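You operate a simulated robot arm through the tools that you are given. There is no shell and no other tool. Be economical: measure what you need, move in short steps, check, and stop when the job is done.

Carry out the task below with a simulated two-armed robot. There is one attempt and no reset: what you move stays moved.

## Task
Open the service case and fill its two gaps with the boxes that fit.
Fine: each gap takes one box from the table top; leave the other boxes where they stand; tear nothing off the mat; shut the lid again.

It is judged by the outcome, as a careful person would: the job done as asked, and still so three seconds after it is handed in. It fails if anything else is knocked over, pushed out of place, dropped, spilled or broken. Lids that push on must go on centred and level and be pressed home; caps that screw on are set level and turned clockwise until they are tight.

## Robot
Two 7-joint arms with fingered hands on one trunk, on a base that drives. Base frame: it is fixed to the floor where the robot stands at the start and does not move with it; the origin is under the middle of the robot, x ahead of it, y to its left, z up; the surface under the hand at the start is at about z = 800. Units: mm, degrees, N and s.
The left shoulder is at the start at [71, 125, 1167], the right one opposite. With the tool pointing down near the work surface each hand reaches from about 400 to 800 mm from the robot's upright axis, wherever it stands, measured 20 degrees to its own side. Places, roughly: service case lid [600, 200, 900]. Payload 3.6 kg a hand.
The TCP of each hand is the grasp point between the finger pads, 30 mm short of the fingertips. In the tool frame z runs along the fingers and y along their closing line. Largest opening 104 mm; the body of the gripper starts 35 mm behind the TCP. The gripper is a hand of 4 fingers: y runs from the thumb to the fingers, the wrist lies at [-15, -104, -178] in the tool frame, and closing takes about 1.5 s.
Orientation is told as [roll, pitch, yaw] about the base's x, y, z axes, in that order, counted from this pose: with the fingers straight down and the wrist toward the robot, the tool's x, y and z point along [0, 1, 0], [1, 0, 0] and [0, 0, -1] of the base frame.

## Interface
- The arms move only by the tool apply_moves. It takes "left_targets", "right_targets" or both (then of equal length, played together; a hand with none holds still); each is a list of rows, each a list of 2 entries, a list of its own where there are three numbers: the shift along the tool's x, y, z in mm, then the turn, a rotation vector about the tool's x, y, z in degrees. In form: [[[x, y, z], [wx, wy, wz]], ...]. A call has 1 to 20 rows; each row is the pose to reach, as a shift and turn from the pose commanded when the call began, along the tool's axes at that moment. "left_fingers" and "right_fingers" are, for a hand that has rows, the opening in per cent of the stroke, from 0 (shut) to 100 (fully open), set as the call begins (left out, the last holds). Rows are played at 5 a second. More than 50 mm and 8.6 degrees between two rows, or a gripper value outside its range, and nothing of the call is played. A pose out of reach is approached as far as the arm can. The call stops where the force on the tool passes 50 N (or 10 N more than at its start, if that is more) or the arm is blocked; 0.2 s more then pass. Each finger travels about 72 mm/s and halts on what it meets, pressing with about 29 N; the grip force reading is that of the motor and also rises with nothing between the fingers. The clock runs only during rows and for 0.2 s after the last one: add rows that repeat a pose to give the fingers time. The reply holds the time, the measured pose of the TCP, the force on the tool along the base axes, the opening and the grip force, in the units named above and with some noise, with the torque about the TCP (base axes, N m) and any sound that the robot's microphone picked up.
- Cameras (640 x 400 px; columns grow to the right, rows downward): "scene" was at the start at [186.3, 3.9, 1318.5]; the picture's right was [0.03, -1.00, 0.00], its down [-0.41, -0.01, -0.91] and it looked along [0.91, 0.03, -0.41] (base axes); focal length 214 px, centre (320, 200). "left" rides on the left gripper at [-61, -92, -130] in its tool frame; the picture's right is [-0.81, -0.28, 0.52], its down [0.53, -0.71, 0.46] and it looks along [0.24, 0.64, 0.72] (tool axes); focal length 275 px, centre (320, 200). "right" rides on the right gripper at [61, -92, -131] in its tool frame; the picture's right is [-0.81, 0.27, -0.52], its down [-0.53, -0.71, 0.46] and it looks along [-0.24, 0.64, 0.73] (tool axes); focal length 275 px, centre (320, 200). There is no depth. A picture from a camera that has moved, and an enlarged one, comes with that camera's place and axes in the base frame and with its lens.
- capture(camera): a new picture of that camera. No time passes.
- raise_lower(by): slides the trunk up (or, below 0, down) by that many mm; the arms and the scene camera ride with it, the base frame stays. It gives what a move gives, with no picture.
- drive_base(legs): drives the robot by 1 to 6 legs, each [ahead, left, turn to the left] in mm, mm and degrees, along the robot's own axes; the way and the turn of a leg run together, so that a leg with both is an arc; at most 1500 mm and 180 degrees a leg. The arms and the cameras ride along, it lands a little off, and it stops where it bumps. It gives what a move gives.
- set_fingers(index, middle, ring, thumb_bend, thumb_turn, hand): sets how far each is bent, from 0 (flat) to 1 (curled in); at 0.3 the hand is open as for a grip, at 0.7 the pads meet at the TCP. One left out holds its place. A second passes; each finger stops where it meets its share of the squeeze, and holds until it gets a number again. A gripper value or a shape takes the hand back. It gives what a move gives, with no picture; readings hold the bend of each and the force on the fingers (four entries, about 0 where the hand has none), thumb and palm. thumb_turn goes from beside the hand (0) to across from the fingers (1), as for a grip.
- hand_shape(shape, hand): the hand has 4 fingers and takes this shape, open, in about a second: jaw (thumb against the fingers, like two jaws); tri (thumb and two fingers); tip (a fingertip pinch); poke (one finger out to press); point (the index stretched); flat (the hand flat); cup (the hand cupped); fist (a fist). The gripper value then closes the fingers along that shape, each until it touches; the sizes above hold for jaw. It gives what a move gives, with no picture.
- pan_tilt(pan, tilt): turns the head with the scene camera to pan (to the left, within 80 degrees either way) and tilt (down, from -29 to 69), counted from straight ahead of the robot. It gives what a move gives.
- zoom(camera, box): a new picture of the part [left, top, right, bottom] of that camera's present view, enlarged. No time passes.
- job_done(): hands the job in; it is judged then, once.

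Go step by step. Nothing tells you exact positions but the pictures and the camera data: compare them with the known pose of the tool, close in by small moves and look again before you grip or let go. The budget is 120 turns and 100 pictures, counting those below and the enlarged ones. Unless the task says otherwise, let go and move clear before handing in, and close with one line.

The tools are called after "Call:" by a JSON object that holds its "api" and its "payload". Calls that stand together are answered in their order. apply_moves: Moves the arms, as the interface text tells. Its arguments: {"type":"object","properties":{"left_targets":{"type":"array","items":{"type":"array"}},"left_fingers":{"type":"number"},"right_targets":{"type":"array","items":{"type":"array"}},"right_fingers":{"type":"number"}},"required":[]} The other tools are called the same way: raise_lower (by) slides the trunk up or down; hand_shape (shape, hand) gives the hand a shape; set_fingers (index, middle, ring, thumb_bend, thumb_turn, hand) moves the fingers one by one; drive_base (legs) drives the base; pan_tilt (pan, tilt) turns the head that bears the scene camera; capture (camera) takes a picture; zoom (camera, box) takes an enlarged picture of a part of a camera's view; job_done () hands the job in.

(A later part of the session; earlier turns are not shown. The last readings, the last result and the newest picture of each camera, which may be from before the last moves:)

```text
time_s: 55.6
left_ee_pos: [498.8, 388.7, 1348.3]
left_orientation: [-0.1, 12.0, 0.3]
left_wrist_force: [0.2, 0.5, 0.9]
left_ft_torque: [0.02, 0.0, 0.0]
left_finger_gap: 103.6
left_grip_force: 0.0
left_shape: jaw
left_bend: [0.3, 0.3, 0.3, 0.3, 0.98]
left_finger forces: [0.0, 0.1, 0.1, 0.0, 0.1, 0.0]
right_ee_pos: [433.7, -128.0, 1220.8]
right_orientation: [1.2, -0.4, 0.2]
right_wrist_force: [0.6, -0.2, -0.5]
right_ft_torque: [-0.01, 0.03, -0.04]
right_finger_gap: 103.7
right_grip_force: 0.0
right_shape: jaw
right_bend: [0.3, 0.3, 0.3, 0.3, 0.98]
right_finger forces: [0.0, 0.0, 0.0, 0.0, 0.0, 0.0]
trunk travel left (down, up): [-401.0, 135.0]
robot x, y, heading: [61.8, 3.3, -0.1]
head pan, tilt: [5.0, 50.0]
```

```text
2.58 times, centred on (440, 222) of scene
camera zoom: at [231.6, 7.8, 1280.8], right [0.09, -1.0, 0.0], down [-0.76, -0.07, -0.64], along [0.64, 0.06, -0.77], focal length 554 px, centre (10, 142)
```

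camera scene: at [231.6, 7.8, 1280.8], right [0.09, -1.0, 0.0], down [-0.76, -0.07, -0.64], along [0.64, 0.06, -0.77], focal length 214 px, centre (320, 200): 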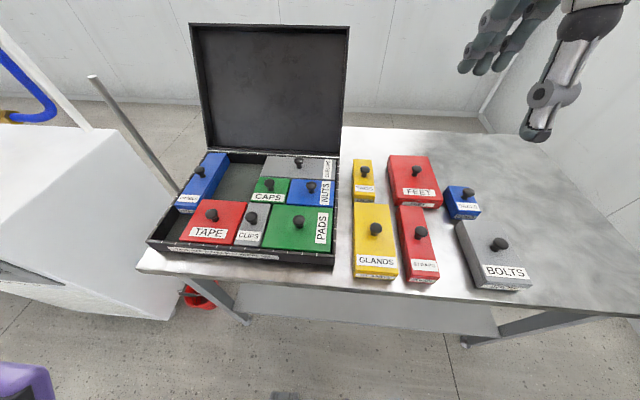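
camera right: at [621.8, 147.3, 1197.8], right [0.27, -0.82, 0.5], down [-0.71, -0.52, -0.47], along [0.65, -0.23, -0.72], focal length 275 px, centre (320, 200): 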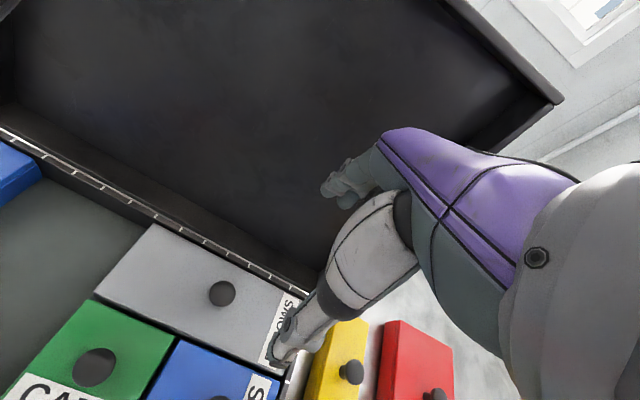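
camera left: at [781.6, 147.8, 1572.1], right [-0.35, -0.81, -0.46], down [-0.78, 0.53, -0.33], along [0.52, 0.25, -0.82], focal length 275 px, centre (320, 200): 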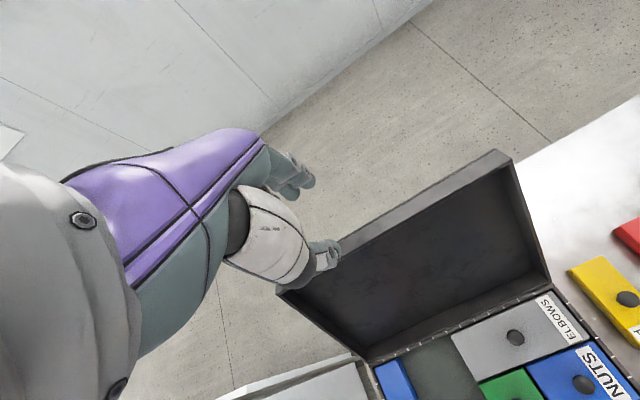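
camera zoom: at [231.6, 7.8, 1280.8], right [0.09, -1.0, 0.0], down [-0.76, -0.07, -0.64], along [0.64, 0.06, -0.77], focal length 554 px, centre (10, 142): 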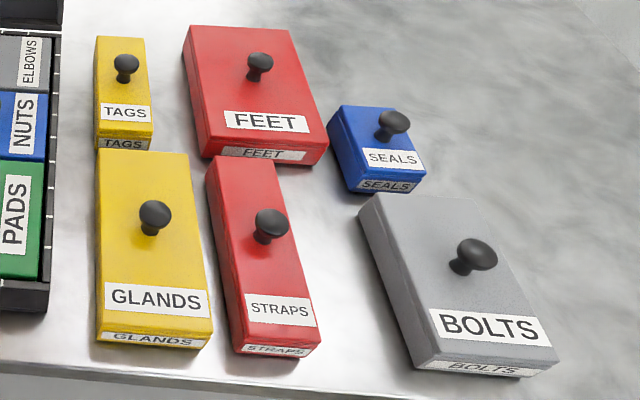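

By rough measure the gaps are about 133×197 mm (rear, matching FEET) and about 65×100 mm (front left, matching SEALS). I'll move in for a steeper view to confirm.

Call:
{"api": "drive_base", "payload": {"legs": [[130, 0, 0]]}}

Call:
{"api": "pan_tilt", "payload": {"pan": 0, "tilt": 60}}

Call:
{"api": "capture", "payload": {"camera": "scene"}}

```text
time_s: 56.9
left_ee_pos: [628.9, 389.1, 1346.6]
left_orientation: [-0.1, 12.0, 0.2]
left_wrist_force: [0.7, 0.4, -0.2]
left_ft_torque: [-0.03, 0.03, -0.02]
left_finger_gap: 103.8
left_grip_force: 0.1
left_shape: jaw
left_bend: [0.3, 0.3, 0.3, 0.3, 0.98]
left_finger forces: [0.1, 0.1, 0.0, 0.1, 0.0, 0.0]
right_ee_pos: [564.4, -127.8, 1222.2]
right_orientation: [1.3, -0.5, 0.0]
right_wrist_force: [0.6, -0.2, 0.3]
right_ft_torque: [0.0, 0.03, -0.05]
right_finger_gap: 103.7
right_grip_force: 0.2
right_shape: jaw
right_bend: [0.3, 0.3, 0.3, 0.3, 0.98]
right_finger forces: [0.0, 0.1, 0.0, 0.0, 0.0, 0.1]
trunk travel left (down, up): [-401.0, 135.0]
robot x, y, heading: [189.4, -3.7, 0.1]
head pan, tilt: [5.0, 50.0]
```

```text
time_s: 57.6
left_ee_pos: [629.1, 389.3, 1347.5]
left_orientation: [-0.1, 11.9, 0.3]
left_wrist_force: [0.2, -0.2, -0.6]
left_ft_torque: [0.0, 0.01, 0.03]
left_finger_gap: 103.6
left_grip_force: 0.0
left_shape: jaw
left_bend: [0.3, 0.3, 0.3, 0.3, 0.98]
left_finger forces: [0.0, 0.1, 0.1, 0.0, 0.0, 0.1]
right_ee_pos: [563.9, -127.8, 1221.1]
right_orientation: [1.1, -0.4, -0.1]
right_wrist_force: [5.3, -17.9, -10.1]
right_ft_torque: [1.82, -0.33, 1.49]
right_finger_gap: 103.7
right_grip_force: 0.1
right_shape: jaw
right_bend: [0.3, 0.3, 0.3, 0.3, 0.98]
right_finger forces: [0.0, 0.0, 0.0, 0.1, 0.0, 0.1]
trunk travel left (down, up): [-401.0, 135.0]
robot x, y, heading: [190.8, 4.7, -0.1]
head pan, tilt: [0.0, 60.0]
```

```text
56 pictures are left
camera scene: at [352.0, 3.9, 1270.3], right [0.04, -1.0, 0.0], down [-0.85, -0.04, -0.53], along [0.53, 0.02, -0.85], focal length 214 px, centre (320, 200)
```

scene: 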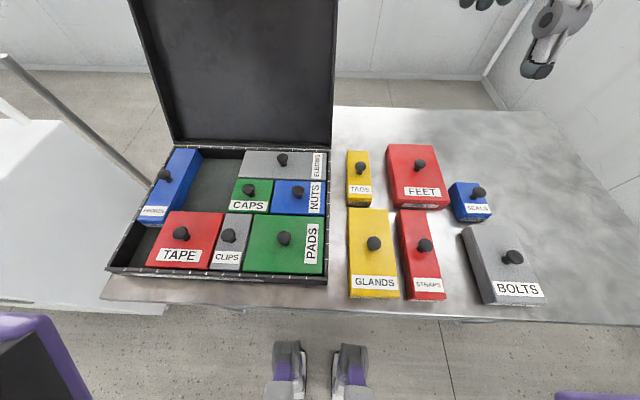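

The head nudged the right arm, so I'll shift the right hand further right and then zoom.

Call:
{"api": "apply_moves", "payload": {"right_targets": [[[-40, 0, 0], [0, 0, 0]], [[-80, 0, 0], [0, 0, 0]], [[-120, 0, 0], [0, 0, 0]], [[-160, 0, 0], [0, 0, 0]], [[-200, 0, 0], [0, 0, 0]], [[-240, 0, 0], [0, 0, 0]], [[-240, 0, 0], [0, 0, 0]]]}}

Call:
{"api": "pan_tilt", "payload": {"pan": 0, "tilt": 60}}

Call:
{"api": "zoom", "payload": {"camera": "scene", "box": [100, 135, 340, 285]}}

Call:
{"api": "zoom", "payload": {"camera": "scene", "box": [330, 135, 550, 310]}}

```text
time_s: 59.2
left_ee_pos: [629.5, 388.6, 1347.2]
left_orientation: [-0.1, 12.1, 0.2]
left_wrist_force: [-0.4, 0.1, 0.8]
left_ft_torque: [0.0, 0.04, 0.0]
left_finger_gap: 103.8
left_grip_force: 0.0
left_shape: jaw
left_bend: [0.3, 0.3, 0.3, 0.3, 0.98]
left_finger forces: [0.1, 0.0, 0.0, 0.0, 0.1, 0.0]
right_ee_pos: [564.0, -367.7, 1218.5]
right_orientation: [1.1, -0.5, 0.1]
right_wrist_force: [0.1, 0.3, 0.5]
right_ft_torque: [0.02, 0.0, 0.0]
right_finger_gap: 104.0
right_grip_force: 0.0
right_shape: jaw
right_bend: [0.3, 0.3, 0.3, 0.3, 0.98]
right_finger forces: [0.0, 0.0, 0.0, 0.0, 0.1, 0.1]
trunk travel left (down, up): [-401.0, 135.0]
robot x, y, heading: [190.8, 4.9, -0.1]
head pan, tilt: [0.0, 60.0]
```

```text
time_s: 59.8
left_ee_pos: [628.6, 388.5, 1347.0]
left_orientation: [-0.1, 12.0, 0.2]
left_wrist_force: [-0.5, -0.3, -0.5]
left_ft_torque: [0.01, 0.01, 0.01]
left_finger_gap: 103.9
left_grip_force: 0.1
left_shape: jaw
left_bend: [0.3, 0.3, 0.3, 0.3, 0.98]
left_finger forces: [0.0, 0.0, 0.0, 0.0, 0.0, 0.0]
right_ee_pos: [563.6, -368.7, 1217.4]
right_orientation: [1.3, -0.5, 0.0]
right_wrist_force: [-0.1, -0.9, 0.3]
right_ft_torque: [-0.03, -0.01, 0.01]
right_finger_gap: 103.8
right_grip_force: 0.0
right_shape: jaw
right_bend: [0.3, 0.3, 0.3, 0.3, 0.98]
right_finger forces: [0.0, 0.1, 0.0, 0.1, 0.0, 0.0]
trunk travel left (down, up): [-401.0, 135.0]
robot x, y, heading: [185.7, -1.2, -0.3]
head pan, tilt: [0.0, 60.0]
```

```text
2.67 times, centred on (220, 210) of scene
camera zoom: at [350.2, 0.7, 1268.2], right [0.0, -1.0, 0.0], down [-0.87, 0.0, -0.5], along [0.5, 0.0, -0.87], focal length 572 px, centre (587, 173)
```

zoom: 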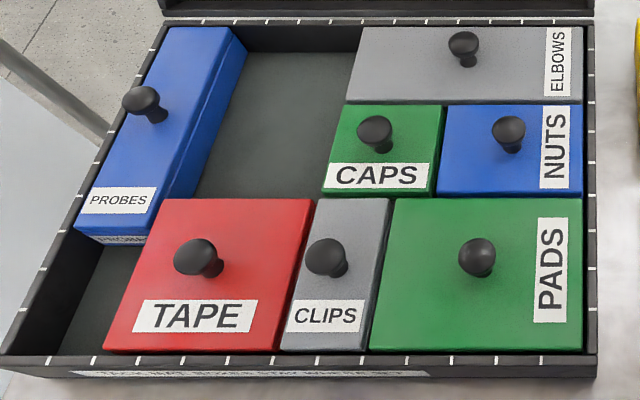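

```text
2.29 times, centred on (440, 222) of scene
camera zoom: at [350.2, 0.7, 1268.2], right [0.0, -1.0, 0.0], down [-0.87, 0.0, -0.5], along [0.5, 0.0, -0.87], focal length 490 px, centre (46, 149)
```

zoom: 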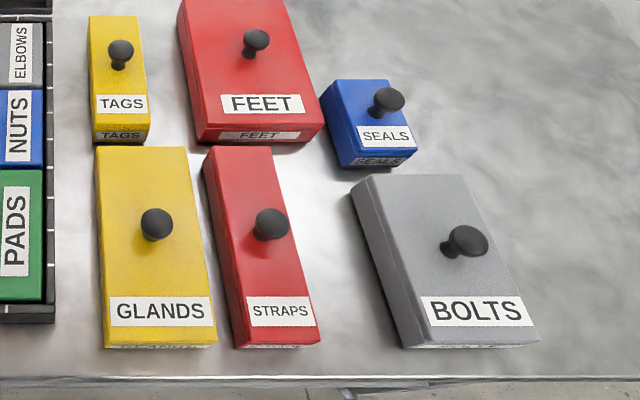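

FEET (4×6 cells) matches the rear gap and SEALS (2×3) the front-left one. I'll zoom tighter for exact edges.

Call:
{"api": "zoom", "payload": {"camera": "scene", "box": [140, 140, 260, 215]}}

Call:
{"api": "zoom", "payload": {"camera": "scene", "box": [100, 200, 220, 275]}}

Call:
{"api": "zoom", "payload": {"camera": "scene", "box": [380, 140, 500, 215]}}

```text
5.33 times, centred on (200, 178) of scene
camera zoom: at [350.2, 0.7, 1268.2], right [0.0, -1.0, 0.0], down [-0.87, 0.0, -0.5], along [0.5, 0.0, -0.87], focal length 1144 px, centre (960, 320)
```

zoom: 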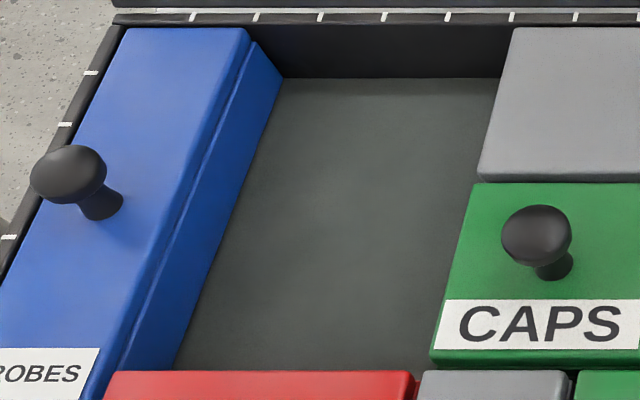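

```text
5.33 times, centred on (160, 238) of scene
camera zoom: at [350.2, 0.7, 1268.2], right [0.0, -1.0, 0.0], down [-0.87, 0.0, -0.5], along [0.5, 0.0, -0.87], focal length 1144 px, centre (1173, 0)
```

zoom: 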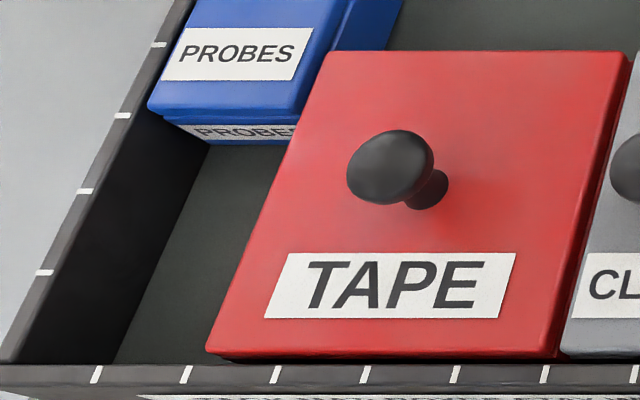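

```text
5.33 times, centred on (440, 178) of scene
camera zoom: at [350.2, 0.7, 1268.2], right [0.0, -1.0, 0.0], down [-0.87, 0.0, -0.5], along [0.5, 0.0, -0.87], focal length 1144 px, centre (-320, 320)
```

zoom: 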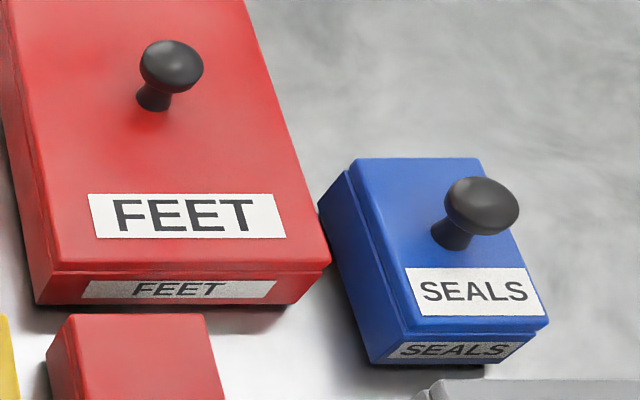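

The rim ticks give a 32 mm grid with the inside spanning x 444–764, y 1–417. That puts gap A's centre at (668, 289) and gap B's at (492, 385). The FEET knob is near (721, −230) with its head at z≈863, so I'll hover the right hand over it.

Call:
{"api": "apply_moves", "payload": {"right_targets": [[[17, 20, 32], [0.1, -0.2, 0]], [[34, 40, 64], [0.2, -0.4, 0]], [[52, 59, 96], [0.3, -0.6, 0]], [[70, 79, 128], [0.4, -0.8, 0]], [[87, 99, 160], [0.5, -1.0, 0]], [[104, 119, 192], [0.5, -1.2, 0]], [[122, 139, 224], [0.5, -1.2, 0]], [[139, 158, 250], [0.5, -1.2, 0]], [[139, 158, 250], [0.5, -1.2, 0]]], "right_fingers": 100}}

Call:
{"api": "capture", "payload": {"camera": "right"}}

Call:
{"api": "zoom", "payload": {"camera": "scene", "box": [340, 80, 540, 220]}}

```text
time_s: 61.8
left_ee_pos: [628.2, 386.7, 1346.9]
left_orientation: [-0.1, 12.0, 0.2]
left_wrist_force: [-0.2, -0.1, 0.4]
left_ft_torque: [-0.01, 0.01, -0.01]
left_finger_gap: 103.6
left_grip_force: 0.1
left_shape: jaw
left_bend: [0.3, 0.3, 0.3, 0.3, 0.98]
left_finger forces: [0.0, 0.1, 0.0, 0.1, 0.1, 0.0]
right_ee_pos: [723.5, -223.7, 971.9]
right_orientation: [-0.1, 0.1, -0.1]
right_wrist_force: [0.1, 0.5, 1.6]
right_ft_torque: [0.03, 0.01, 0.01]
right_finger_gap: 103.8
right_grip_force: 0.0
right_shape: jaw
right_bend: [0.3, 0.3, 0.3, 0.3, 0.98]
right_finger forces: [0.0, 0.0, 0.1, 0.1, 0.0, 0.1]
trunk travel left (down, up): [-401.0, 135.0]
robot x, y, heading: [189.4, 1.3, -0.0]
head pan, tilt: [0.0, 60.0]
```

```text
50 pictures are left
camera right: at [631.7, -163.2, 1102.6], right [0.28, -0.81, 0.52], down [-0.71, -0.53, -0.46], along [0.64, -0.24, -0.72], focal length 275 px, centre (320, 200)
```

right: 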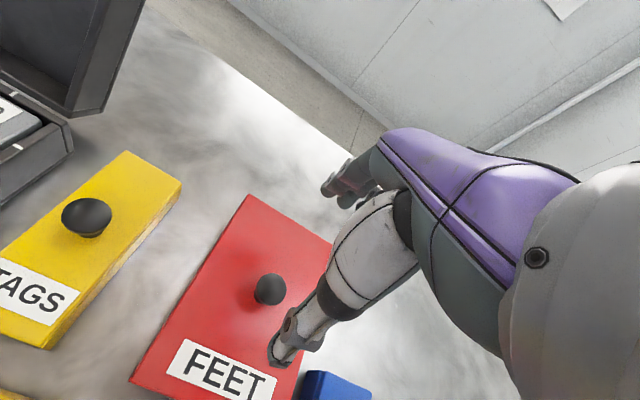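

```text
2.86 times, centred on (440, 150) of scene
camera zoom: at [349.8, 0.5, 1268.3], right [0.0, -1.0, 0.0], down [-0.87, 0.0, -0.5], along [0.5, 0.0, -0.87], focal length 613 px, centre (-23, 343)
```

zoom: 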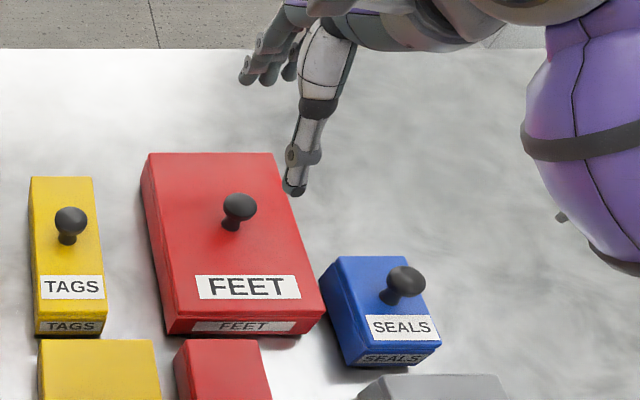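

The right camera agrees, with the knob at about (720, −229). Descending to above knob height.

Call:
{"api": "apply_moves", "payload": {"right_targets": [[[-3, -1, 35], [0, 0, 0]], [[-6, -2.5, 70], [0, 0, 0]], [[-6, -2.5, 82], [0, 0, 0]], [[-6, -2.5, 82], [0, 0, 0]]]}}

Call:
{"api": "capture", "payload": {"camera": "right"}}

Call:
{"api": "zoom", "payload": {"camera": "scene", "box": [370, 130, 470, 210]}}

```text
time_s: 62.8
left_ee_pos: [628.5, 387.2, 1346.2]
left_orientation: [-0.1, 11.9, 0.1]
left_wrist_force: [-0.1, 0.3, 0.0]
left_ft_torque: [0.02, 0.02, -0.01]
left_finger_gap: 103.7
left_grip_force: 0.0
left_shape: jaw
left_bend: [0.3, 0.3, 0.3, 0.3, 0.98]
left_finger forces: [0.0, 0.0, 0.1, 0.1, 0.0, 0.1]
right_ee_pos: [719.0, -230.4, 889.5]
right_orientation: [-0.1, 0.0, 0.0]
right_wrist_force: [-1.0, -0.5, 1.4]
right_ft_torque: [0.03, -0.01, -0.01]
right_finger_gap: 103.8
right_grip_force: 0.1
right_shape: jaw
right_bend: [0.3, 0.3, 0.3, 0.3, 0.98]
right_finger forces: [0.0, 0.0, 0.0, 0.0, 0.0, 0.1]
trunk travel left (down, up): [-401.0, 135.0]
robot x, y, heading: [190.1, 1.9, 0.2]
head pan, tilt: [0.0, 60.0]
```

```text
48 pictures are left
camera right: at [628.6, -169.2, 1019.6], right [0.28, -0.81, 0.52], down [-0.71, -0.53, -0.46], along [0.64, -0.24, -0.72], focal length 275 px, centre (320, 200)
```

right: 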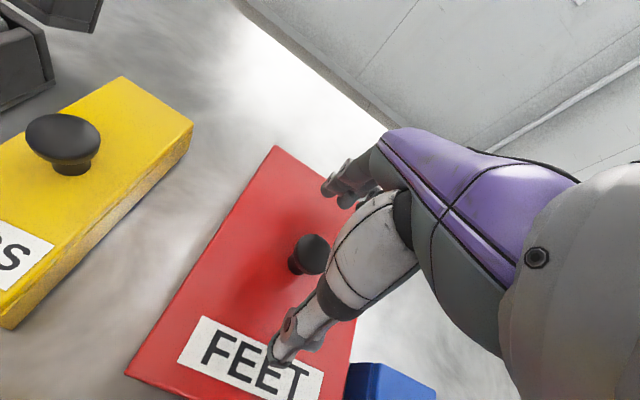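

```text
5.00 times, centred on (420, 170) of scene
camera zoom: at [350.2, 0.7, 1268.2], right [0.0, -1.0, 0.0], down [-0.87, 0.0, -0.5], along [0.5, 0.0, -0.87], focal length 1072 px, centre (-180, 350)
```

zoom: 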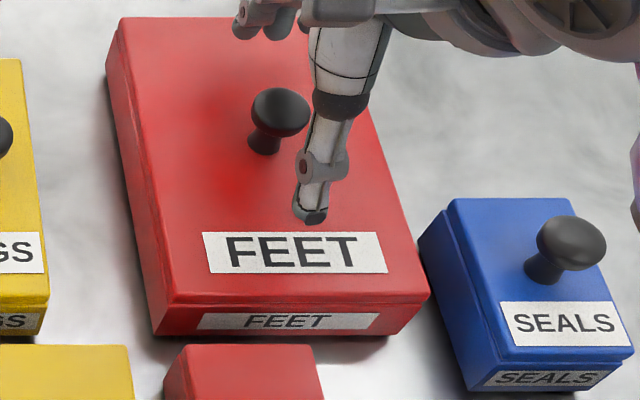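

The knob is centred between thumb and fingers. Down 20 mm, then close gently on it.

Call:
{"api": "apply_moves", "payload": {"right_targets": [[[0.5, 1.5, 10], [0, 0, 0]], [[0.5, 1.5, 20], [0, 0, 0]], [[0.5, 1.5, 20], [0, 0, 0]]]}}

Call:
{"api": "apply_moves", "payload": {"right_targets": [[[0, 0, 0], [0, 0, 0]], [[0, 0, 0], [0, 0, 0]], [[0, 0, 0], [0, 0, 0]], [[0, 0, 0], [0, 0, 0]], [[0, 0, 0], [0, 0, 0]], [[0, 0, 0], [0, 0, 0]], [[0, 0, 0], [0, 0, 0]], [[0, 0, 0], [0, 0, 0]]], "right_fingers": 0}}

Call:
{"api": "zoom", "payload": {"camera": "scene", "box": [370, 130, 470, 210]}}

```text
time_s: 63.6
left_ee_pos: [627.3, 388.1, 1346.6]
left_orientation: [-0.1, 11.8, 0.3]
left_wrist_force: [0.0, -0.2, -0.5]
left_ft_torque: [-0.01, 0.0, 0.05]
left_finger_gap: 103.8
left_grip_force: 0.0
left_shape: jaw
left_bend: [0.3, 0.3, 0.3, 0.3, 0.98]
left_finger forces: [0.1, 0.1, 0.1, 0.0, 0.0, 0.0]
right_ee_pos: [723.1, -229.2, 872.5]
right_orientation: [0.0, -0.4, 0.0]
right_wrist_force: [-1.5, 1.0, 11.7]
right_ft_torque: [-0.1, -0.65, -0.03]
right_finger_gap: 103.0
right_grip_force: 0.1
right_shape: jaw
right_bend: [0.3, 0.3, 0.3, 0.3, 0.98]
right_finger forces: [0.0, 11.3, 0.0, 0.0, 0.0, 0.0]
trunk travel left (down, up): [-401.0, 135.0]
robot x, y, heading: [189.7, -0.6, -0.1]
head pan, tilt: [0.0, 60.0]
```

```text
time_s: 65.4
left_ee_pos: [626.0, 388.6, 1347.9]
left_orientation: [-0.1, 11.9, 0.3]
left_wrist_force: [0.4, -0.1, 0.2]
left_ft_torque: [0.0, 0.0, -0.01]
left_finger_gap: 103.9
left_grip_force: 0.1
left_shape: jaw
left_bend: [0.3, 0.3, 0.3, 0.3, 0.98]
left_finger forces: [0.0, 0.0, 0.1, 0.0, 0.0, 0.0]
right_ee_pos: [720.8, -229.6, 869.9]
right_orientation: [-0.1, -0.1, 0.1]
right_wrist_force: [-5.4, 0.1, 19.3]
right_ft_torque: [0.2, -0.13, -0.1]
right_finger_gap: 26.7
right_grip_force: 29.1
right_shape: jaw
right_bend: [0.75, 0.59, 0.6, 0.8, 1.0]
right_finger forces: [35.9, 1.1, 0.0, 0.0, 34.6, 0.0]
trunk travel left (down, up): [-401.0, 135.0]
robot x, y, heading: [189.0, -2.0, 0.2]
head pan, tilt: [0.0, 60.0]
```

```text
5.00 times, centred on (420, 170) of scene
camera zoom: at [348.1, 1.3, 1268.5], right [0.0, -1.0, 0.0], down [-0.87, 0.0, -0.5], along [0.5, 0.0, -0.87], focal length 1072 px, centre (-180, 350)
```

zoom: 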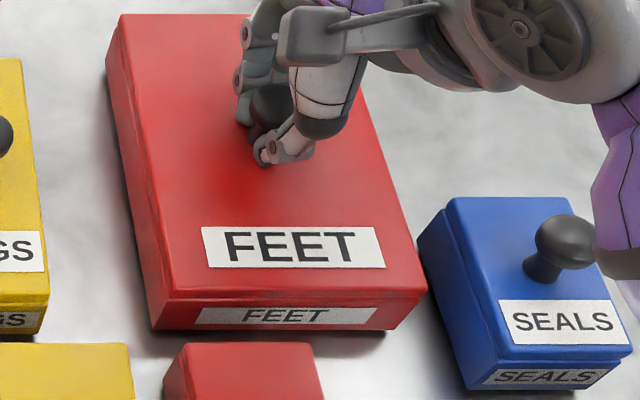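

The knob is gripped (26.7 mm gap). I'll lift slightly and check that it holds.

Call:
{"api": "apply_moves", "payload": {"right_targets": [[[0, 0, -8], [0, 0, 0]], [[0, 0, -20], [0, 0, 0]], [[0, 0, -40], [0, 0, 0]], [[0, 0, -40], [0, 0, 0]]]}}

Call:
{"api": "capture", "payload": {"camera": "scene"}}

```text
time_s: 66.4
left_ee_pos: [628.2, 388.5, 1346.3]
left_orientation: [-0.1, 11.9, 0.1]
left_wrist_force: [0.4, -0.1, -0.2]
left_ft_torque: [-0.03, 0.0, 0.02]
left_finger_gap: 103.7
left_grip_force: 0.0
left_shape: jaw
left_bend: [0.3, 0.3, 0.3, 0.3, 0.98]
left_finger forces: [0.0, 0.0, 0.0, 0.1, 0.0, 0.0]
right_ee_pos: [722.3, -229.3, 909.3]
right_orientation: [0.0, 0.0, 0.1]
right_wrist_force: [0.5, 0.0, -3.5]
right_ft_torque: [-0.01, 0.03, -0.01]
right_finger_gap: 24.3
right_grip_force: 29.6
right_shape: jaw
right_bend: [0.74, 0.58, 0.6, 0.79, 1.0]
right_finger forces: [33.9, 2.7, 0.1, 0.1, 22.8, 0.1]
trunk travel left (down, up): [-401.0, 135.0]
robot x, y, heading: [188.7, 0.0, -0.2]
head pan, tilt: [0.0, 60.0]
```

```text
45 pictures are left
camera scene: at [350.4, 0.6, 1268.2], right [0.0, -1.0, 0.0], down [-0.87, 0.0, -0.5], along [0.5, 0.0, -0.87], focal length 214 px, centre (320, 200)
```

scene: 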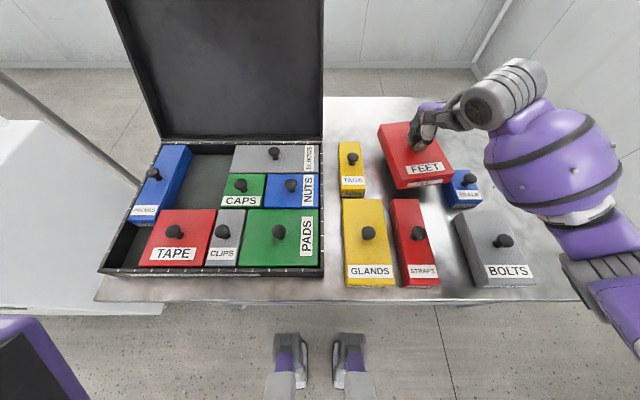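

It is lifted. I'll raise it further and check how the box hangs.

Call:
{"api": "apply_moves", "payload": {"right_targets": [[[0, 0, -35], [0, 0, 0]], [[0, 0, -70], [0, 0, 0]], [[0, 0, -100], [0, 0, 0]], [[0, 0, -100], [0, 0, 0]]]}}

Call:
{"api": "zoom", "payload": {"camera": "scene", "box": [370, 80, 490, 200]}}

Call:
{"api": "capture", "payload": {"camera": "right"}}

```text
time_s: 67.4
left_ee_pos: [629.0, 388.1, 1346.0]
left_orientation: [-0.2, 11.9, 0.2]
left_wrist_force: [-0.2, 0.2, -0.3]
left_ft_torque: [-0.01, -0.02, 0.03]
left_finger_gap: 103.8
left_grip_force: 0.0
left_shape: jaw
left_bend: [0.3, 0.3, 0.3, 0.3, 0.98]
left_finger forces: [0.1, 0.0, 0.0, 0.1, 0.0, 0.1]
right_ee_pos: [722.2, -228.9, 1008.5]
right_orientation: [0.0, 0.2, 0.0]
right_wrist_force: [0.0, 0.2, -3.9]
right_ft_torque: [0.01, 0.01, 0.0]
right_finger_gap: 24.4
right_grip_force: 29.5
right_shape: jaw
right_bend: [0.74, 0.58, 0.6, 0.79, 1.0]
right_finger forces: [33.8, 2.8, 0.0, 0.0, 23.7, 0.0]
trunk travel left (down, up): [-401.0, 135.0]
robot x, y, heading: [189.1, -1.7, 0.1]
head pan, tilt: [0.0, 60.0]
```

```text
3.33 times, centred on (430, 140) of scene
camera zoom: at [350.4, 0.4, 1268.2], right [0.0, -1.0, 0.0], down [-0.87, 0.0, -0.5], along [0.5, 0.0, -0.87], focal length 715 px, centre (-47, 400)
```

zoom: 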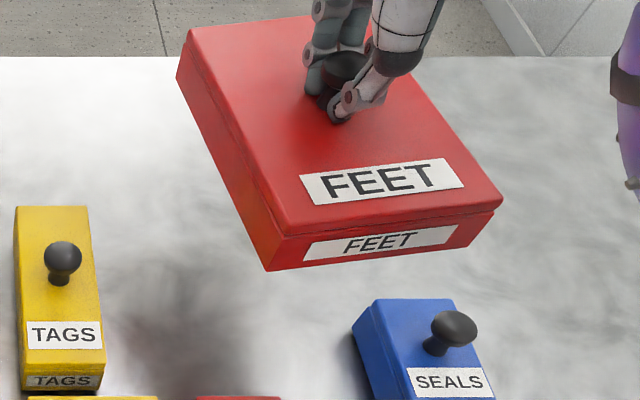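

```text
43 pictures are left
camera right: at [631.1, -168.7, 1139.5], right [0.28, -0.81, 0.52], down [-0.71, -0.53, -0.45], along [0.64, -0.24, -0.73], focal length 275 px, centre (320, 200)
```

right: 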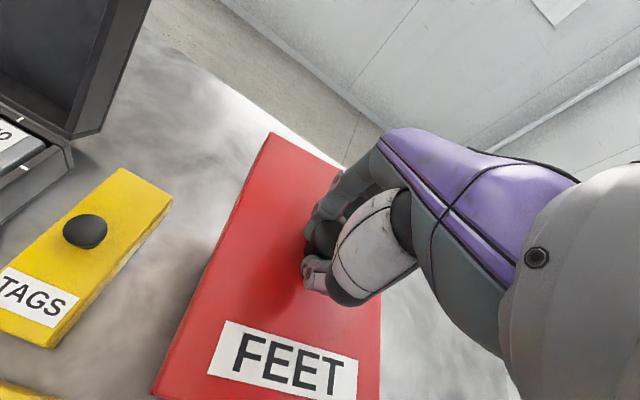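

FEET hangs safely but is yawed about +8°. I'll pull it back clear of the lid's side wall, turn the hand −8°, and retract the left arm.

Call:
{"api": "apply_moves", "payload": {"right_targets": [[[0, -24, 0], [0, 0, 2]], [[0, -48, 0], [0, 0, 4]], [[0, -72, 0], [0, 0, 6]], [[0, -92, 0], [0, 0, 8]], [[0, -92, 0], [0, 0, 8]]], "left_targets": [[[0, -35, 0], [0, 0, 0]], [[0, -70, 0], [0, 0, 0]], [[0, -105, 0], [0, 0, 0]], [[0, -140, 0], [0, 0, 0]], [[0, -140, 0], [0, 0, 0]]]}}

Call:
{"api": "drive_base", "payload": {"legs": [[0, 130, 0]]}}

Call:
{"api": "capture", "payload": {"camera": "scene"}}

```text
time_s: 68.6
left_ee_pos: [571.6, 358.4, 1295.6]
left_orientation: [-0.2, 11.9, 0.2]
left_wrist_force: [-0.4, 0.0, -0.5]
left_ft_torque: [-0.01, -0.01, 0.03]
left_finger_gap: 104.0
left_grip_force: 0.0
left_shape: jaw
left_bend: [0.3, 0.3, 0.3, 0.3, 0.98]
left_finger forces: [0.0, 0.1, 0.0, 0.0, 0.1, 0.1]
left hand out of reach, approached as far as the arm can: row 1, 2, 3, 4, 5
right_ee_pos: [629.5, -229.0, 1009.2]
right_orientation: [0.0, 0.2, -7.9]
right_wrist_force: [-0.2, 0.1, -3.5]
right_ft_torque: [0.01, 0.02, -0.02]
right_finger_gap: 24.7
right_grip_force: 28.7
right_shape: jaw
right_bend: [0.74, 0.58, 0.6, 0.79, 1.0]
right_finger forces: [34.3, 2.9, 0.0, 0.1, 24.3, 0.0]
trunk travel left (down, up): [-401.0, 135.0]
robot x, y, heading: [191.0, 0.4, 0.1]
head pan, tilt: [0.0, 60.0]
```

```text
time_s: 70.4
left_ee_pos: [570.6, 487.0, 1295.3]
left_orientation: [-0.1, 11.9, 0.1]
left_wrist_force: [0.4, 0.4, 0.4]
left_ft_torque: [0.0, -0.01, -0.01]
left_finger_gap: 103.7
left_grip_force: 0.0
left_shape: jaw
left_bend: [0.3, 0.3, 0.3, 0.3, 0.98]
left_finger forces: [0.0, 0.0, 0.1, 0.1, 0.0, 0.1]
right_ee_pos: [630.9, -98.9, 1009.3]
right_orientation: [-0.1, 0.1, -8.0]
right_wrist_force: [-1.0, -0.7, -3.5]
right_ft_torque: [0.0, 0.02, -0.03]
right_finger_gap: 24.1
right_grip_force: 28.5
right_shape: jaw
right_bend: [0.74, 0.58, 0.6, 0.79, 1.0]
right_finger forces: [34.2, 2.9, 0.0, 0.0, 24.4, 0.0]
trunk travel left (down, up): [-401.0, 135.0]
robot x, y, heading: [191.0, 129.7, -0.1]
head pan, tilt: [0.0, 60.0]
```

```text
42 pictures are left
camera scene: at [350.5, 130.2, 1268.2], right [0.0, -1.0, 0.0], down [-0.87, 0.0, -0.5], along [0.5, 0.0, -0.87], focal length 214 px, centre (320, 200)
```

scene: 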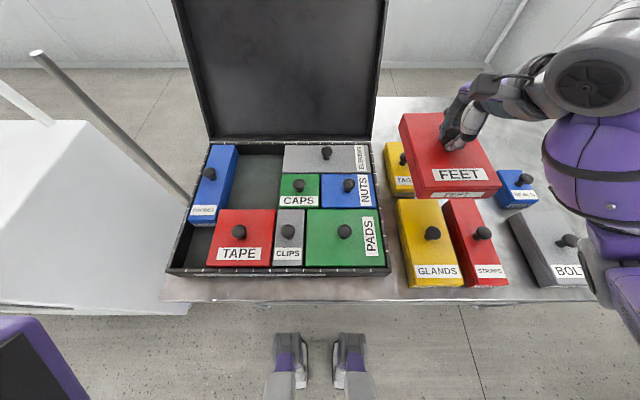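

Well aligned now. I'll carry it across at height to in front of gap A.

Call:
{"api": "apply_moves", "payload": {"right_targets": [[[38.5, -4.5, 0], [0, 0, 0]], [[77, -9, 0], [0, 0, 0]], [[115.5, -13.5, 0], [0, 0, 0]], [[154, -18, 0], [0, 0, 0]], [[192.5, -22.5, 0], [0, 0, 0]], [[231, -27, 0], [0, 0, 0]], [[269.5, -31.5, 0], [0, 0, 0]], [[308, -36, 0], [0, 0, 0]], [[346.5, -40.5, 0], [0, 0, 0]], [[385.5, -45, 0], [0, 0, 0]], [[385.5, -45, 0], [0, 0, 0]]]}}

Call:
{"api": "capture", "payload": {"camera": "scene"}}

Call:
{"api": "zoom", "payload": {"camera": "scene", "box": [170, 70, 330, 220]}}

```text
time_s: 72.8
left_ee_pos: [570.2, 487.5, 1295.2]
left_orientation: [-0.1, 11.9, 0.1]
left_wrist_force: [-0.3, -0.5, -0.3]
left_ft_torque: [0.01, 0.0, -0.01]
left_finger_gap: 103.9
left_grip_force: 0.0
left_shape: jaw
left_bend: [0.3, 0.3, 0.3, 0.3, 0.98]
left_finger forces: [0.0, 0.0, 0.0, 0.1, 0.1, 0.0]
right_ee_pos: [638.6, 288.4, 1008.4]
right_orientation: [0.0, 0.1, -8.0]
right_wrist_force: [0.4, 0.1, -3.6]
right_ft_torque: [0.03, 0.0, -0.01]
right_finger_gap: 24.2
right_grip_force: 29.5
right_shape: jaw
right_bend: [0.74, 0.58, 0.6, 0.79, 1.0]
right_finger forces: [34.3, 2.9, 0.1, 0.0, 23.3, 0.0]
trunk travel left (down, up): [-401.0, 135.0]
robot x, y, heading: [191.3, 127.2, -0.2]
head pan, tilt: [0.0, 60.0]
```

```text
41 pictures are left
camera scene: at [350.6, 129.3, 1268.2], right [0.0, -1.0, 0.0], down [-0.87, 0.0, -0.5], along [0.5, 0.0, -0.87], focal length 214 px, centre (320, 200)
```

scene: 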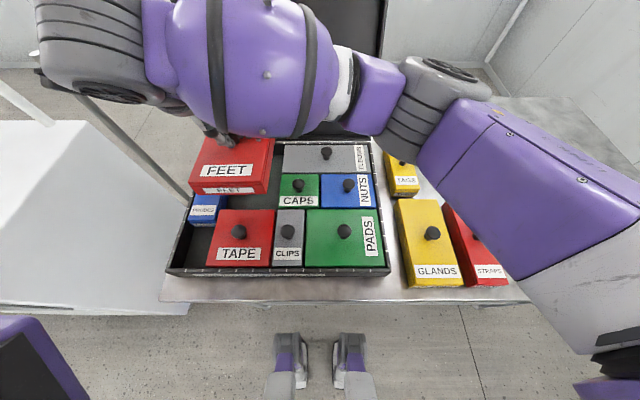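

```text
2.67 times, centred on (250, 145) of scene
camera zoom: at [350.6, 129.3, 1268.2], right [0.0, -1.0, 0.0], down [-0.87, 0.0, -0.5], along [0.5, 0.0, -0.87], focal length 572 px, centre (507, 347)
```

zoom: 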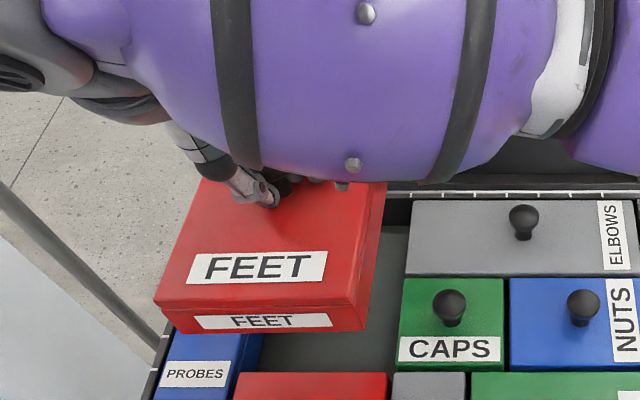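

The yaw is right and the box is centred laterally (about y 289). I'll move forward over the gap and lower to just above the neighbours to compare edges.

Call:
{"api": "apply_moves", "payload": {"right_targets": [[[1.8, 11, 0], [0, 0, 0]], [[3.7, 22.7, 0], [0, 0, 0]], [[3.7, 22.7, 30], [0, 0, 0]], [[3.7, 22.7, 60], [0, 0, 0]], [[3.7, 22.7, 75], [0, 0, 0]], [[3.7, 22.7, 75], [0, 0, 0]]]}}

Call:
{"api": "zoom", "payload": {"camera": "scene", "box": [180, 130, 300, 220]}}

Call:
{"api": "capture", "payload": {"camera": "right"}}

```text
time_s: 74.2
left_ee_pos: [571.4, 488.4, 1294.7]
left_orientation: [-0.3, 11.9, 0.1]
left_wrist_force: [0.1, 1.0, -0.8]
left_ft_torque: [0.02, -0.03, 0.02]
left_finger_gap: 103.8
left_grip_force: 0.1
left_shape: jaw
left_bend: [0.3, 0.3, 0.3, 0.3, 0.98]
left_finger forces: [0.0, 0.0, 0.0, 0.0, 0.0, 0.0]
right_ee_pos: [662.5, 289.7, 933.8]
right_orientation: [0.0, 0.0, -8.0]
right_wrist_force: [-0.1, 0.0, -3.5]
right_ft_torque: [0.0, 0.01, -0.01]
right_finger_gap: 24.4
right_grip_force: 29.4
right_shape: jaw
right_bend: [0.74, 0.58, 0.6, 0.79, 1.0]
right_finger forces: [34.1, 3.0, 0.0, 0.1, 25.4, 0.0]
trunk travel left (down, up): [-401.0, 135.0]
robot x, y, heading: [187.9, 132.3, 0.2]
head pan, tilt: [0.0, 60.0]
```

```text
4.44 times, centred on (240, 175) of scene
camera zoom: at [350.5, 130.1, 1268.2], right [0.0, -1.0, 0.0], down [-0.87, 0.0, -0.5], along [0.5, 0.0, -0.87], focal length 953 px, centre (676, 311)
```

zoom: 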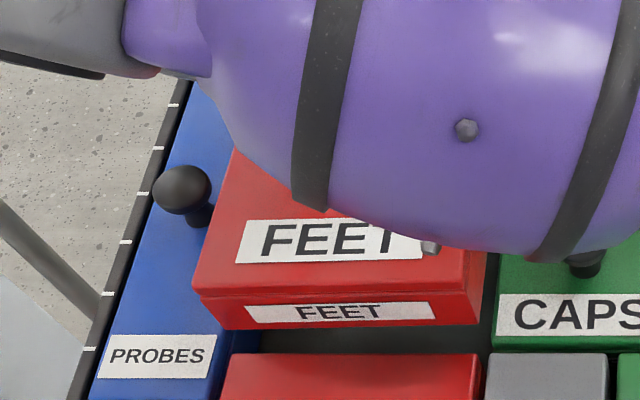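

```text
38 pictures are left
camera right: at [580.4, 362.3, 1064.6], right [0.16, -0.84, 0.52], down [-0.78, -0.43, -0.45], along [0.6, -0.33, -0.73], focal length 275 px, centre (320, 200)
```

right: 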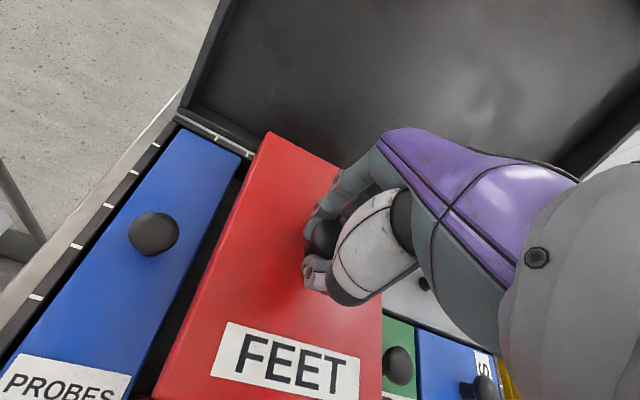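

The edges compare well and need only about +3 mm in y and +1 mm in x. I'll correct and lower into the mouth of the gap.

Call:
{"api": "apply_moves", "payload": {"right_targets": [[[3.3, 0.6, 0], [0, 0, 0]], [[3.3, 0.6, 12], [0, 0, 0]], [[3.3, 0.6, 20], [0, 0, 0]], [[3.3, 0.6, 25], [0, 0, 0]], [[3.3, 0.6, 25], [0, 0, 0]]]}}

Call:
{"api": "capture", "payload": {"camera": "right"}}

Call:
{"api": "zoom", "payload": {"camera": "scene", "box": [180, 130, 300, 220]}}

```text
time_s: 75.4
left_ee_pos: [570.5, 487.3, 1294.5]
left_orientation: [-0.2, 11.9, 0.1]
left_wrist_force: [-0.5, 0.1, 0.7]
left_ft_torque: [0.05, -0.02, -0.02]
left_finger_gap: 103.6
left_grip_force: 0.0
left_shape: jaw
left_bend: [0.3, 0.3, 0.3, 0.3, 0.98]
left_finger forces: [0.0, 0.1, 0.0, 0.1, 0.0, 0.0]
right_ee_pos: [663.1, 293.6, 908.7]
right_orientation: [0.0, 0.1, -8.0]
right_wrist_force: [0.0, -0.4, -3.1]
right_ft_torque: [0.01, -0.01, -0.01]
right_finger_gap: 24.3
right_grip_force: 29.1
right_shape: jaw
right_bend: [0.74, 0.58, 0.6, 0.79, 1.0]
right_finger forces: [33.9, 3.2, 0.1, 0.0, 25.8, 0.0]
trunk travel left (down, up): [-401.0, 135.0]
robot x, y, heading: [188.6, 127.0, 0.3]
head pan, tilt: [0.0, 60.0]
```

```text
37 pictures are left
camera right: at [581.2, 365.6, 1039.4], right [0.16, -0.84, 0.52], down [-0.78, -0.43, -0.45], along [0.6, -0.33, -0.73], focal length 275 px, centre (320, 200)
```

right: 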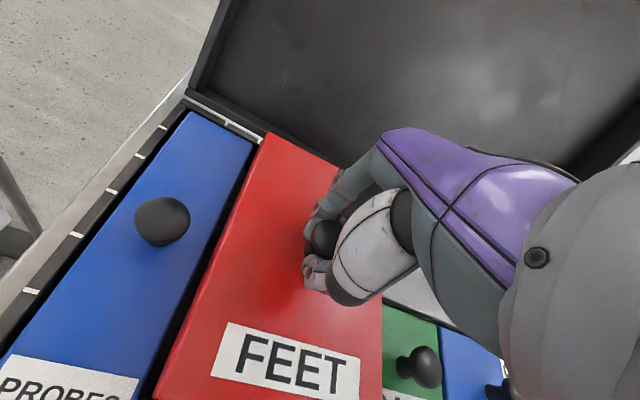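

```text
4.44 times, centred on (240, 175) of scene
camera zoom: at [350.5, 130.1, 1268.2], right [0.0, -1.0, 0.0], down [-0.87, 0.0, -0.5], along [0.5, 0.0, -0.87], focal length 953 px, centre (676, 311)
```

zoom: 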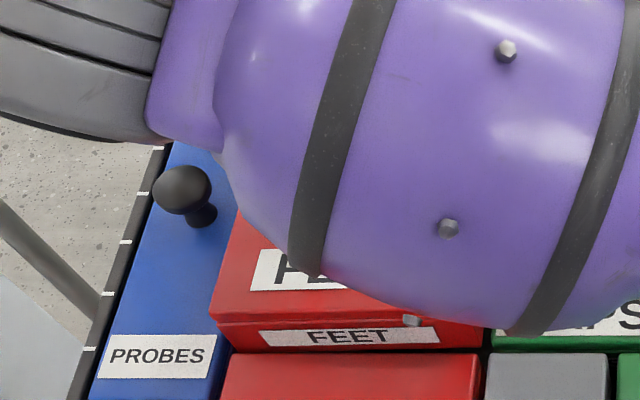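

The box is centred in the mouth, with about 3 mm on each side. Lowering slowly to the mat.

Call:
{"api": "apply_moves", "payload": {"right_targets": [[[0, 0, 5], [0, 0, 0]], [[0, 0, 10], [0, 0, 0]], [[0, 0, 15], [0, 0, 0]], [[0, 0, 20], [0, 0, 0]], [[0, 0, 20], [0, 0, 0]]]}}

Call:
{"api": "apply_moves", "payload": {"right_targets": [[[0, 0, 3], [0, 0, 0]], [[0, 0, 6], [0, 0, 0]], [[0, 0, 8], [0, 0, 0]], [[0, 0, 8], [0, 0, 0]]]}}

Call:
{"api": "capture", "payload": {"camera": "right"}}

```text
time_s: 76.6
left_ee_pos: [570.2, 487.1, 1294.9]
left_orientation: [-0.2, 11.9, 0.0]
left_wrist_force: [-0.1, 0.3, 0.1]
left_ft_torque: [-0.03, 0.01, 0.01]
left_finger_gap: 103.8
left_grip_force: 0.0
left_shape: jaw
left_bend: [0.3, 0.3, 0.3, 0.3, 0.98]
left_finger forces: [0.0, 0.0, 0.1, 0.1, 0.1, 0.1]
right_ee_pos: [663.9, 292.1, 888.5]
right_orientation: [0.0, 0.0, -8.1]
right_wrist_force: [-0.3, 0.4, -3.2]
right_ft_torque: [0.01, -0.01, 0.02]
right_finger_gap: 24.5
right_grip_force: 28.5
right_shape: jaw
right_bend: [0.74, 0.58, 0.6, 0.79, 1.0]
right_finger forces: [33.9, 3.2, 0.0, 0.1, 26.1, 0.0]
trunk travel left (down, up): [-401.0, 135.0]
robot x, y, heading: [192.2, 130.4, -0.0]
head pan, tilt: [0.0, 60.0]
```

```text
time_s: 77.6
left_ee_pos: [571.7, 486.9, 1294.8]
left_orientation: [0.0, 11.8, 0.1]
left_wrist_force: [-0.2, 0.2, 0.8]
left_ft_torque: [-0.01, 0.01, 0.0]
left_finger_gap: 103.9
left_grip_force: 0.1
left_shape: jaw
left_bend: [0.3, 0.3, 0.3, 0.3, 0.98]
left_finger forces: [0.1, 0.0, 0.1, 0.0, 0.1, 0.0]
right_ee_pos: [663.3, 292.3, 881.1]
right_orientation: [0.0, 0.0, -8.0]
right_wrist_force: [-0.2, -1.2, 0.6]
right_ft_torque: [0.17, -0.32, -0.03]
right_finger_gap: 24.2
right_grip_force: 29.3
right_shape: jaw
right_bend: [0.74, 0.58, 0.6, 0.79, 1.0]
right_finger forces: [37.6, 3.4, 0.0, 0.0, 24.7, 0.1]
trunk travel left (down, up): [-401.0, 135.0]
robot x, y, heading: [191.4, 130.3, -0.0]
head pan, tilt: [0.0, 60.0]
```

```text
35 pictures are left
camera right: at [580.7, 364.9, 1011.9], right [0.16, -0.84, 0.52], down [-0.78, -0.43, -0.46], along [0.6, -0.33, -0.72], focal length 275 px, centre (320, 200)
```

right: 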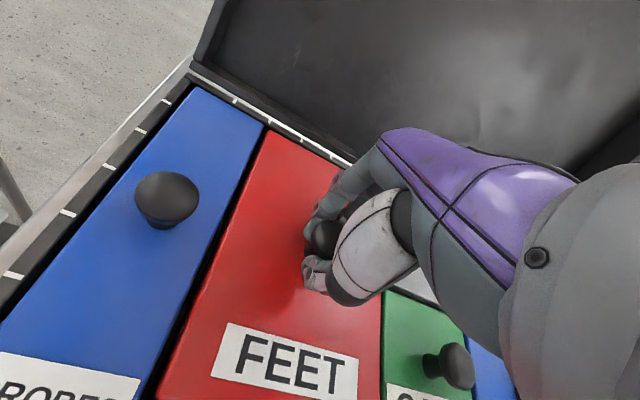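

The bottom has just touched (load now +0.6 N) and it lies flush with its neighbours. I'll press lightly so it seats.

Call:
{"api": "apply_moves", "payload": {"right_targets": [[[0, 0, 1.5], [0, 0, 0]], [[0, 0, 3], [0, 0, 0]], [[0, 0, 3], [0, 0, 0]]]}}

```text
time_s: 78.4
left_ee_pos: [569.9, 486.5, 1295.1]
left_orientation: [-0.1, 11.8, 0.1]
left_wrist_force: [0.3, -0.6, 0.9]
left_ft_torque: [0.02, 0.0, 0.01]
left_finger_gap: 103.7
left_grip_force: 0.1
left_shape: jaw
left_bend: [0.3, 0.3, 0.3, 0.3, 0.98]
left_finger forces: [0.1, 0.1, 0.1, 0.0, 0.0, 0.0]
right_ee_pos: [661.2, 292.2, 879.7]
right_orientation: [0.1, -0.1, -8.0]
right_wrist_force: [-0.5, -1.9, 10.7]
right_ft_torque: [0.19, -0.45, -0.1]
right_finger_gap: 24.0
right_grip_force: 29.0
right_shape: jaw
right_bend: [0.75, 0.59, 0.6, 0.78, 1.0]
right_finger forces: [40.9, 3.5, 0.1, 0.0, 25.4, 0.0]
trunk travel left (down, up): [-401.0, 135.0]
robot x, y, heading: [187.4, 129.6, -0.1]
head pan, tilt: [0.0, 60.0]
```

Seated. Opening the fingers and lifting straight up.

Call:
{"api": "apply_moves", "payload": {"right_targets": [[[0, 0, -2], [0, 0, 0]], [[0, 0, -3], [0, 0, 0]], [[0, 0, -3], [0, 0, 0]], [[0, 0, -3], [0, 0, 0]], [[0, 0, -3], [0, 0, 0]], [[0, 0, -3], [0, 0, 0]], [[0, 0, -3], [0, 0, 0]], [[0, 0, -3], [0, 0, 0]]], "right_fingers": 100}}

Call:
{"api": "apply_moves", "payload": {"right_targets": [[[0, 0, -15], [0, 0, 0]], [[0, 0, -40], [0, 0, 0]], [[0, 0, -80], [0, 0, 0]], [[0, 0, -120], [0, 0, 0]], [[0, 0, -120], [0, 0, 0]]]}}

Call:
{"api": "capture", "payload": {"camera": "right"}}

```text
time_s: 80.2
left_ee_pos: [570.1, 488.4, 1295.4]
left_orientation: [-0.2, 11.8, 0.1]
left_wrist_force: [-0.2, -0.3, -0.1]
left_ft_torque: [0.03, 0.03, -0.03]
left_finger_gap: 103.8
left_grip_force: 0.1
left_shape: jaw
left_bend: [0.3, 0.3, 0.3, 0.3, 0.98]
left_finger forces: [0.0, 0.0, 0.0, 0.1, 0.0, 0.0]
right_ee_pos: [662.4, 293.1, 881.3]
right_orientation: [0.0, 0.1, -8.0]
right_wrist_force: [-1.0, 0.3, 2.7]
right_ft_torque: [-0.07, -0.07, 0.01]
right_finger_gap: 103.4
right_grip_force: 0.2
right_shape: jaw
right_bend: [0.3, 0.3, 0.3, 0.3, 0.98]
right_finger forces: [0.1, 2.2, 0.0, 0.0, 0.1, 0.0]
trunk travel left (down, up): [-401.0, 135.0]
robot x, y, heading: [190.6, 128.8, -0.2]
head pan, tilt: [0.0, 60.0]
```

```text
time_s: 81.4
left_ee_pos: [570.4, 487.7, 1294.5]
left_orientation: [-0.2, 11.8, 0.2]
left_wrist_force: [0.1, -0.3, -0.6]
left_ft_torque: [0.04, 0.02, -0.01]
left_finger_gap: 103.9
left_grip_force: 0.0
left_shape: jaw
left_bend: [0.3, 0.3, 0.3, 0.3, 0.98]
left_finger forces: [0.0, 0.0, 0.0, 0.1, 0.1, 0.0]
right_ee_pos: [677.8, 295.0, 987.2]
right_orientation: [0.1, 0.0, -7.9]
right_wrist_force: [-1.2, -0.1, -0.2]
right_ft_torque: [-0.03, 0.02, 0.02]
right_finger_gap: 103.7
right_grip_force: 0.0
right_shape: jaw
right_bend: [0.3, 0.3, 0.3, 0.3, 0.98]
right_finger forces: [0.0, 0.0, 0.0, 0.0, 0.0, 0.0]
right hand out of reach, approached as far as the arm can: row 4, 5
trunk travel left (down, up): [-401.0, 135.0]
robot x, y, heading: [189.4, 126.5, 0.0]
head pan, tilt: [0.0, 60.0]
```

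```text
34 pictures are left
camera right: at [596.6, 367.7, 1117.5], right [0.16, -0.84, 0.52], down [-0.78, -0.43, -0.46], along [0.61, -0.33, -0.72], focal length 275 px, centre (320, 200)
```

right: 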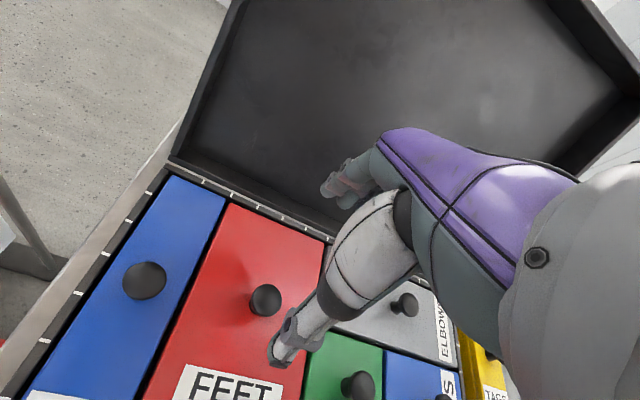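

FEET is flush in its gap. Next I'll withdraw the right hand to the right with yaw back to 0, and drive the base right for SEALS.

Call:
{"api": "apply_moves", "payload": {"right_targets": [[[-40, -1, -5], [0, 0, -1.5]], [[-80, -2, -10], [0, 0, -3]], [[-120, -3, -13], [0, 0, -4.5]], [[-160, -4, -13], [0, 0, -6]], [[-200, -5, -13], [0, 0, -8]], [[-238, -5, -13], [0, 0, -8]]]}}

Call:
{"api": "drive_base", "payload": {"legs": [[0, -130, 0]]}}

Call:
{"api": "capture", "payload": {"camera": "scene"}}

```text
time_s: 82.8
left_ee_pos: [569.7, 487.0, 1295.6]
left_orientation: [-0.1, 11.8, 0.1]
left_wrist_force: [0.4, 0.1, 0.1]
left_ft_torque: [0.04, -0.01, 0.02]
left_finger_gap: 103.8
left_grip_force: 0.1
left_shape: jaw
left_bend: [0.3, 0.3, 0.3, 0.3, 0.98]
left_finger forces: [0.1, 0.0, 0.0, 0.0, 0.0, 0.0]
right_ee_pos: [651.4, 62.0, 978.1]
right_orientation: [-0.1, -0.1, 0.0]
right_wrist_force: [-0.6, 0.8, -0.4]
right_ft_torque: [0.03, -0.02, 0.01]
right_finger_gap: 103.7
right_grip_force: 0.0
right_shape: jaw
right_bend: [0.3, 0.3, 0.3, 0.3, 0.98]
right_finger forces: [0.0, 0.0, 0.0, 0.1, 0.1, 0.0]
right hand out of reach, approached as far as the arm can: row 1, 2, 3, 4, 5, 6
trunk travel left (down, up): [-401.0, 135.0]
robot x, y, heading: [188.3, 130.0, -0.1]
head pan, tilt: [0.0, 60.0]
```

```text
time_s: 84.5
left_ee_pos: [570.6, 359.8, 1295.0]
left_orientation: [-0.2, 11.7, 0.2]
left_wrist_force: [-0.5, 0.0, -0.6]
left_ft_torque: [0.0, -0.02, 0.02]
left_finger_gap: 103.5
left_grip_force: 0.1
left_shape: jaw
left_bend: [0.3, 0.3, 0.3, 0.3, 0.98]
left_finger forces: [0.0, 0.0, 0.0, 0.0, 0.0, 0.0]
right_ee_pos: [650.7, -66.2, 979.1]
right_orientation: [0.1, -0.2, 0.0]
right_wrist_force: [0.5, 0.4, 0.3]
right_ft_torque: [0.03, 0.04, 0.02]
right_finger_gap: 103.8
right_grip_force: 0.1
right_shape: jaw
right_bend: [0.3, 0.3, 0.3, 0.3, 0.98]
right_finger forces: [0.1, 0.0, 0.0, 0.0, 0.0, 0.1]
trunk travel left (down, up): [-401.0, 135.0]
robot x, y, heading: [189.1, 3.5, -0.0]
head pan, tilt: [0.0, 60.0]
```

```text
33 pictures are left
camera scene: at [350.2, 1.2, 1268.2], right [0.0, -1.0, 0.0], down [-0.87, 0.0, -0.5], along [0.5, 0.0, -0.87], focal length 214 px, centre (320, 200)
```

scene: 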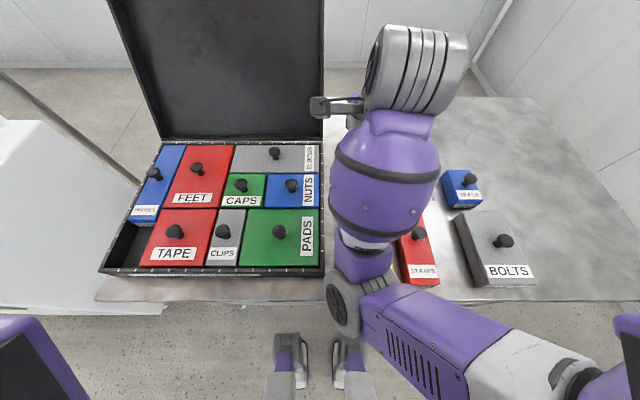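

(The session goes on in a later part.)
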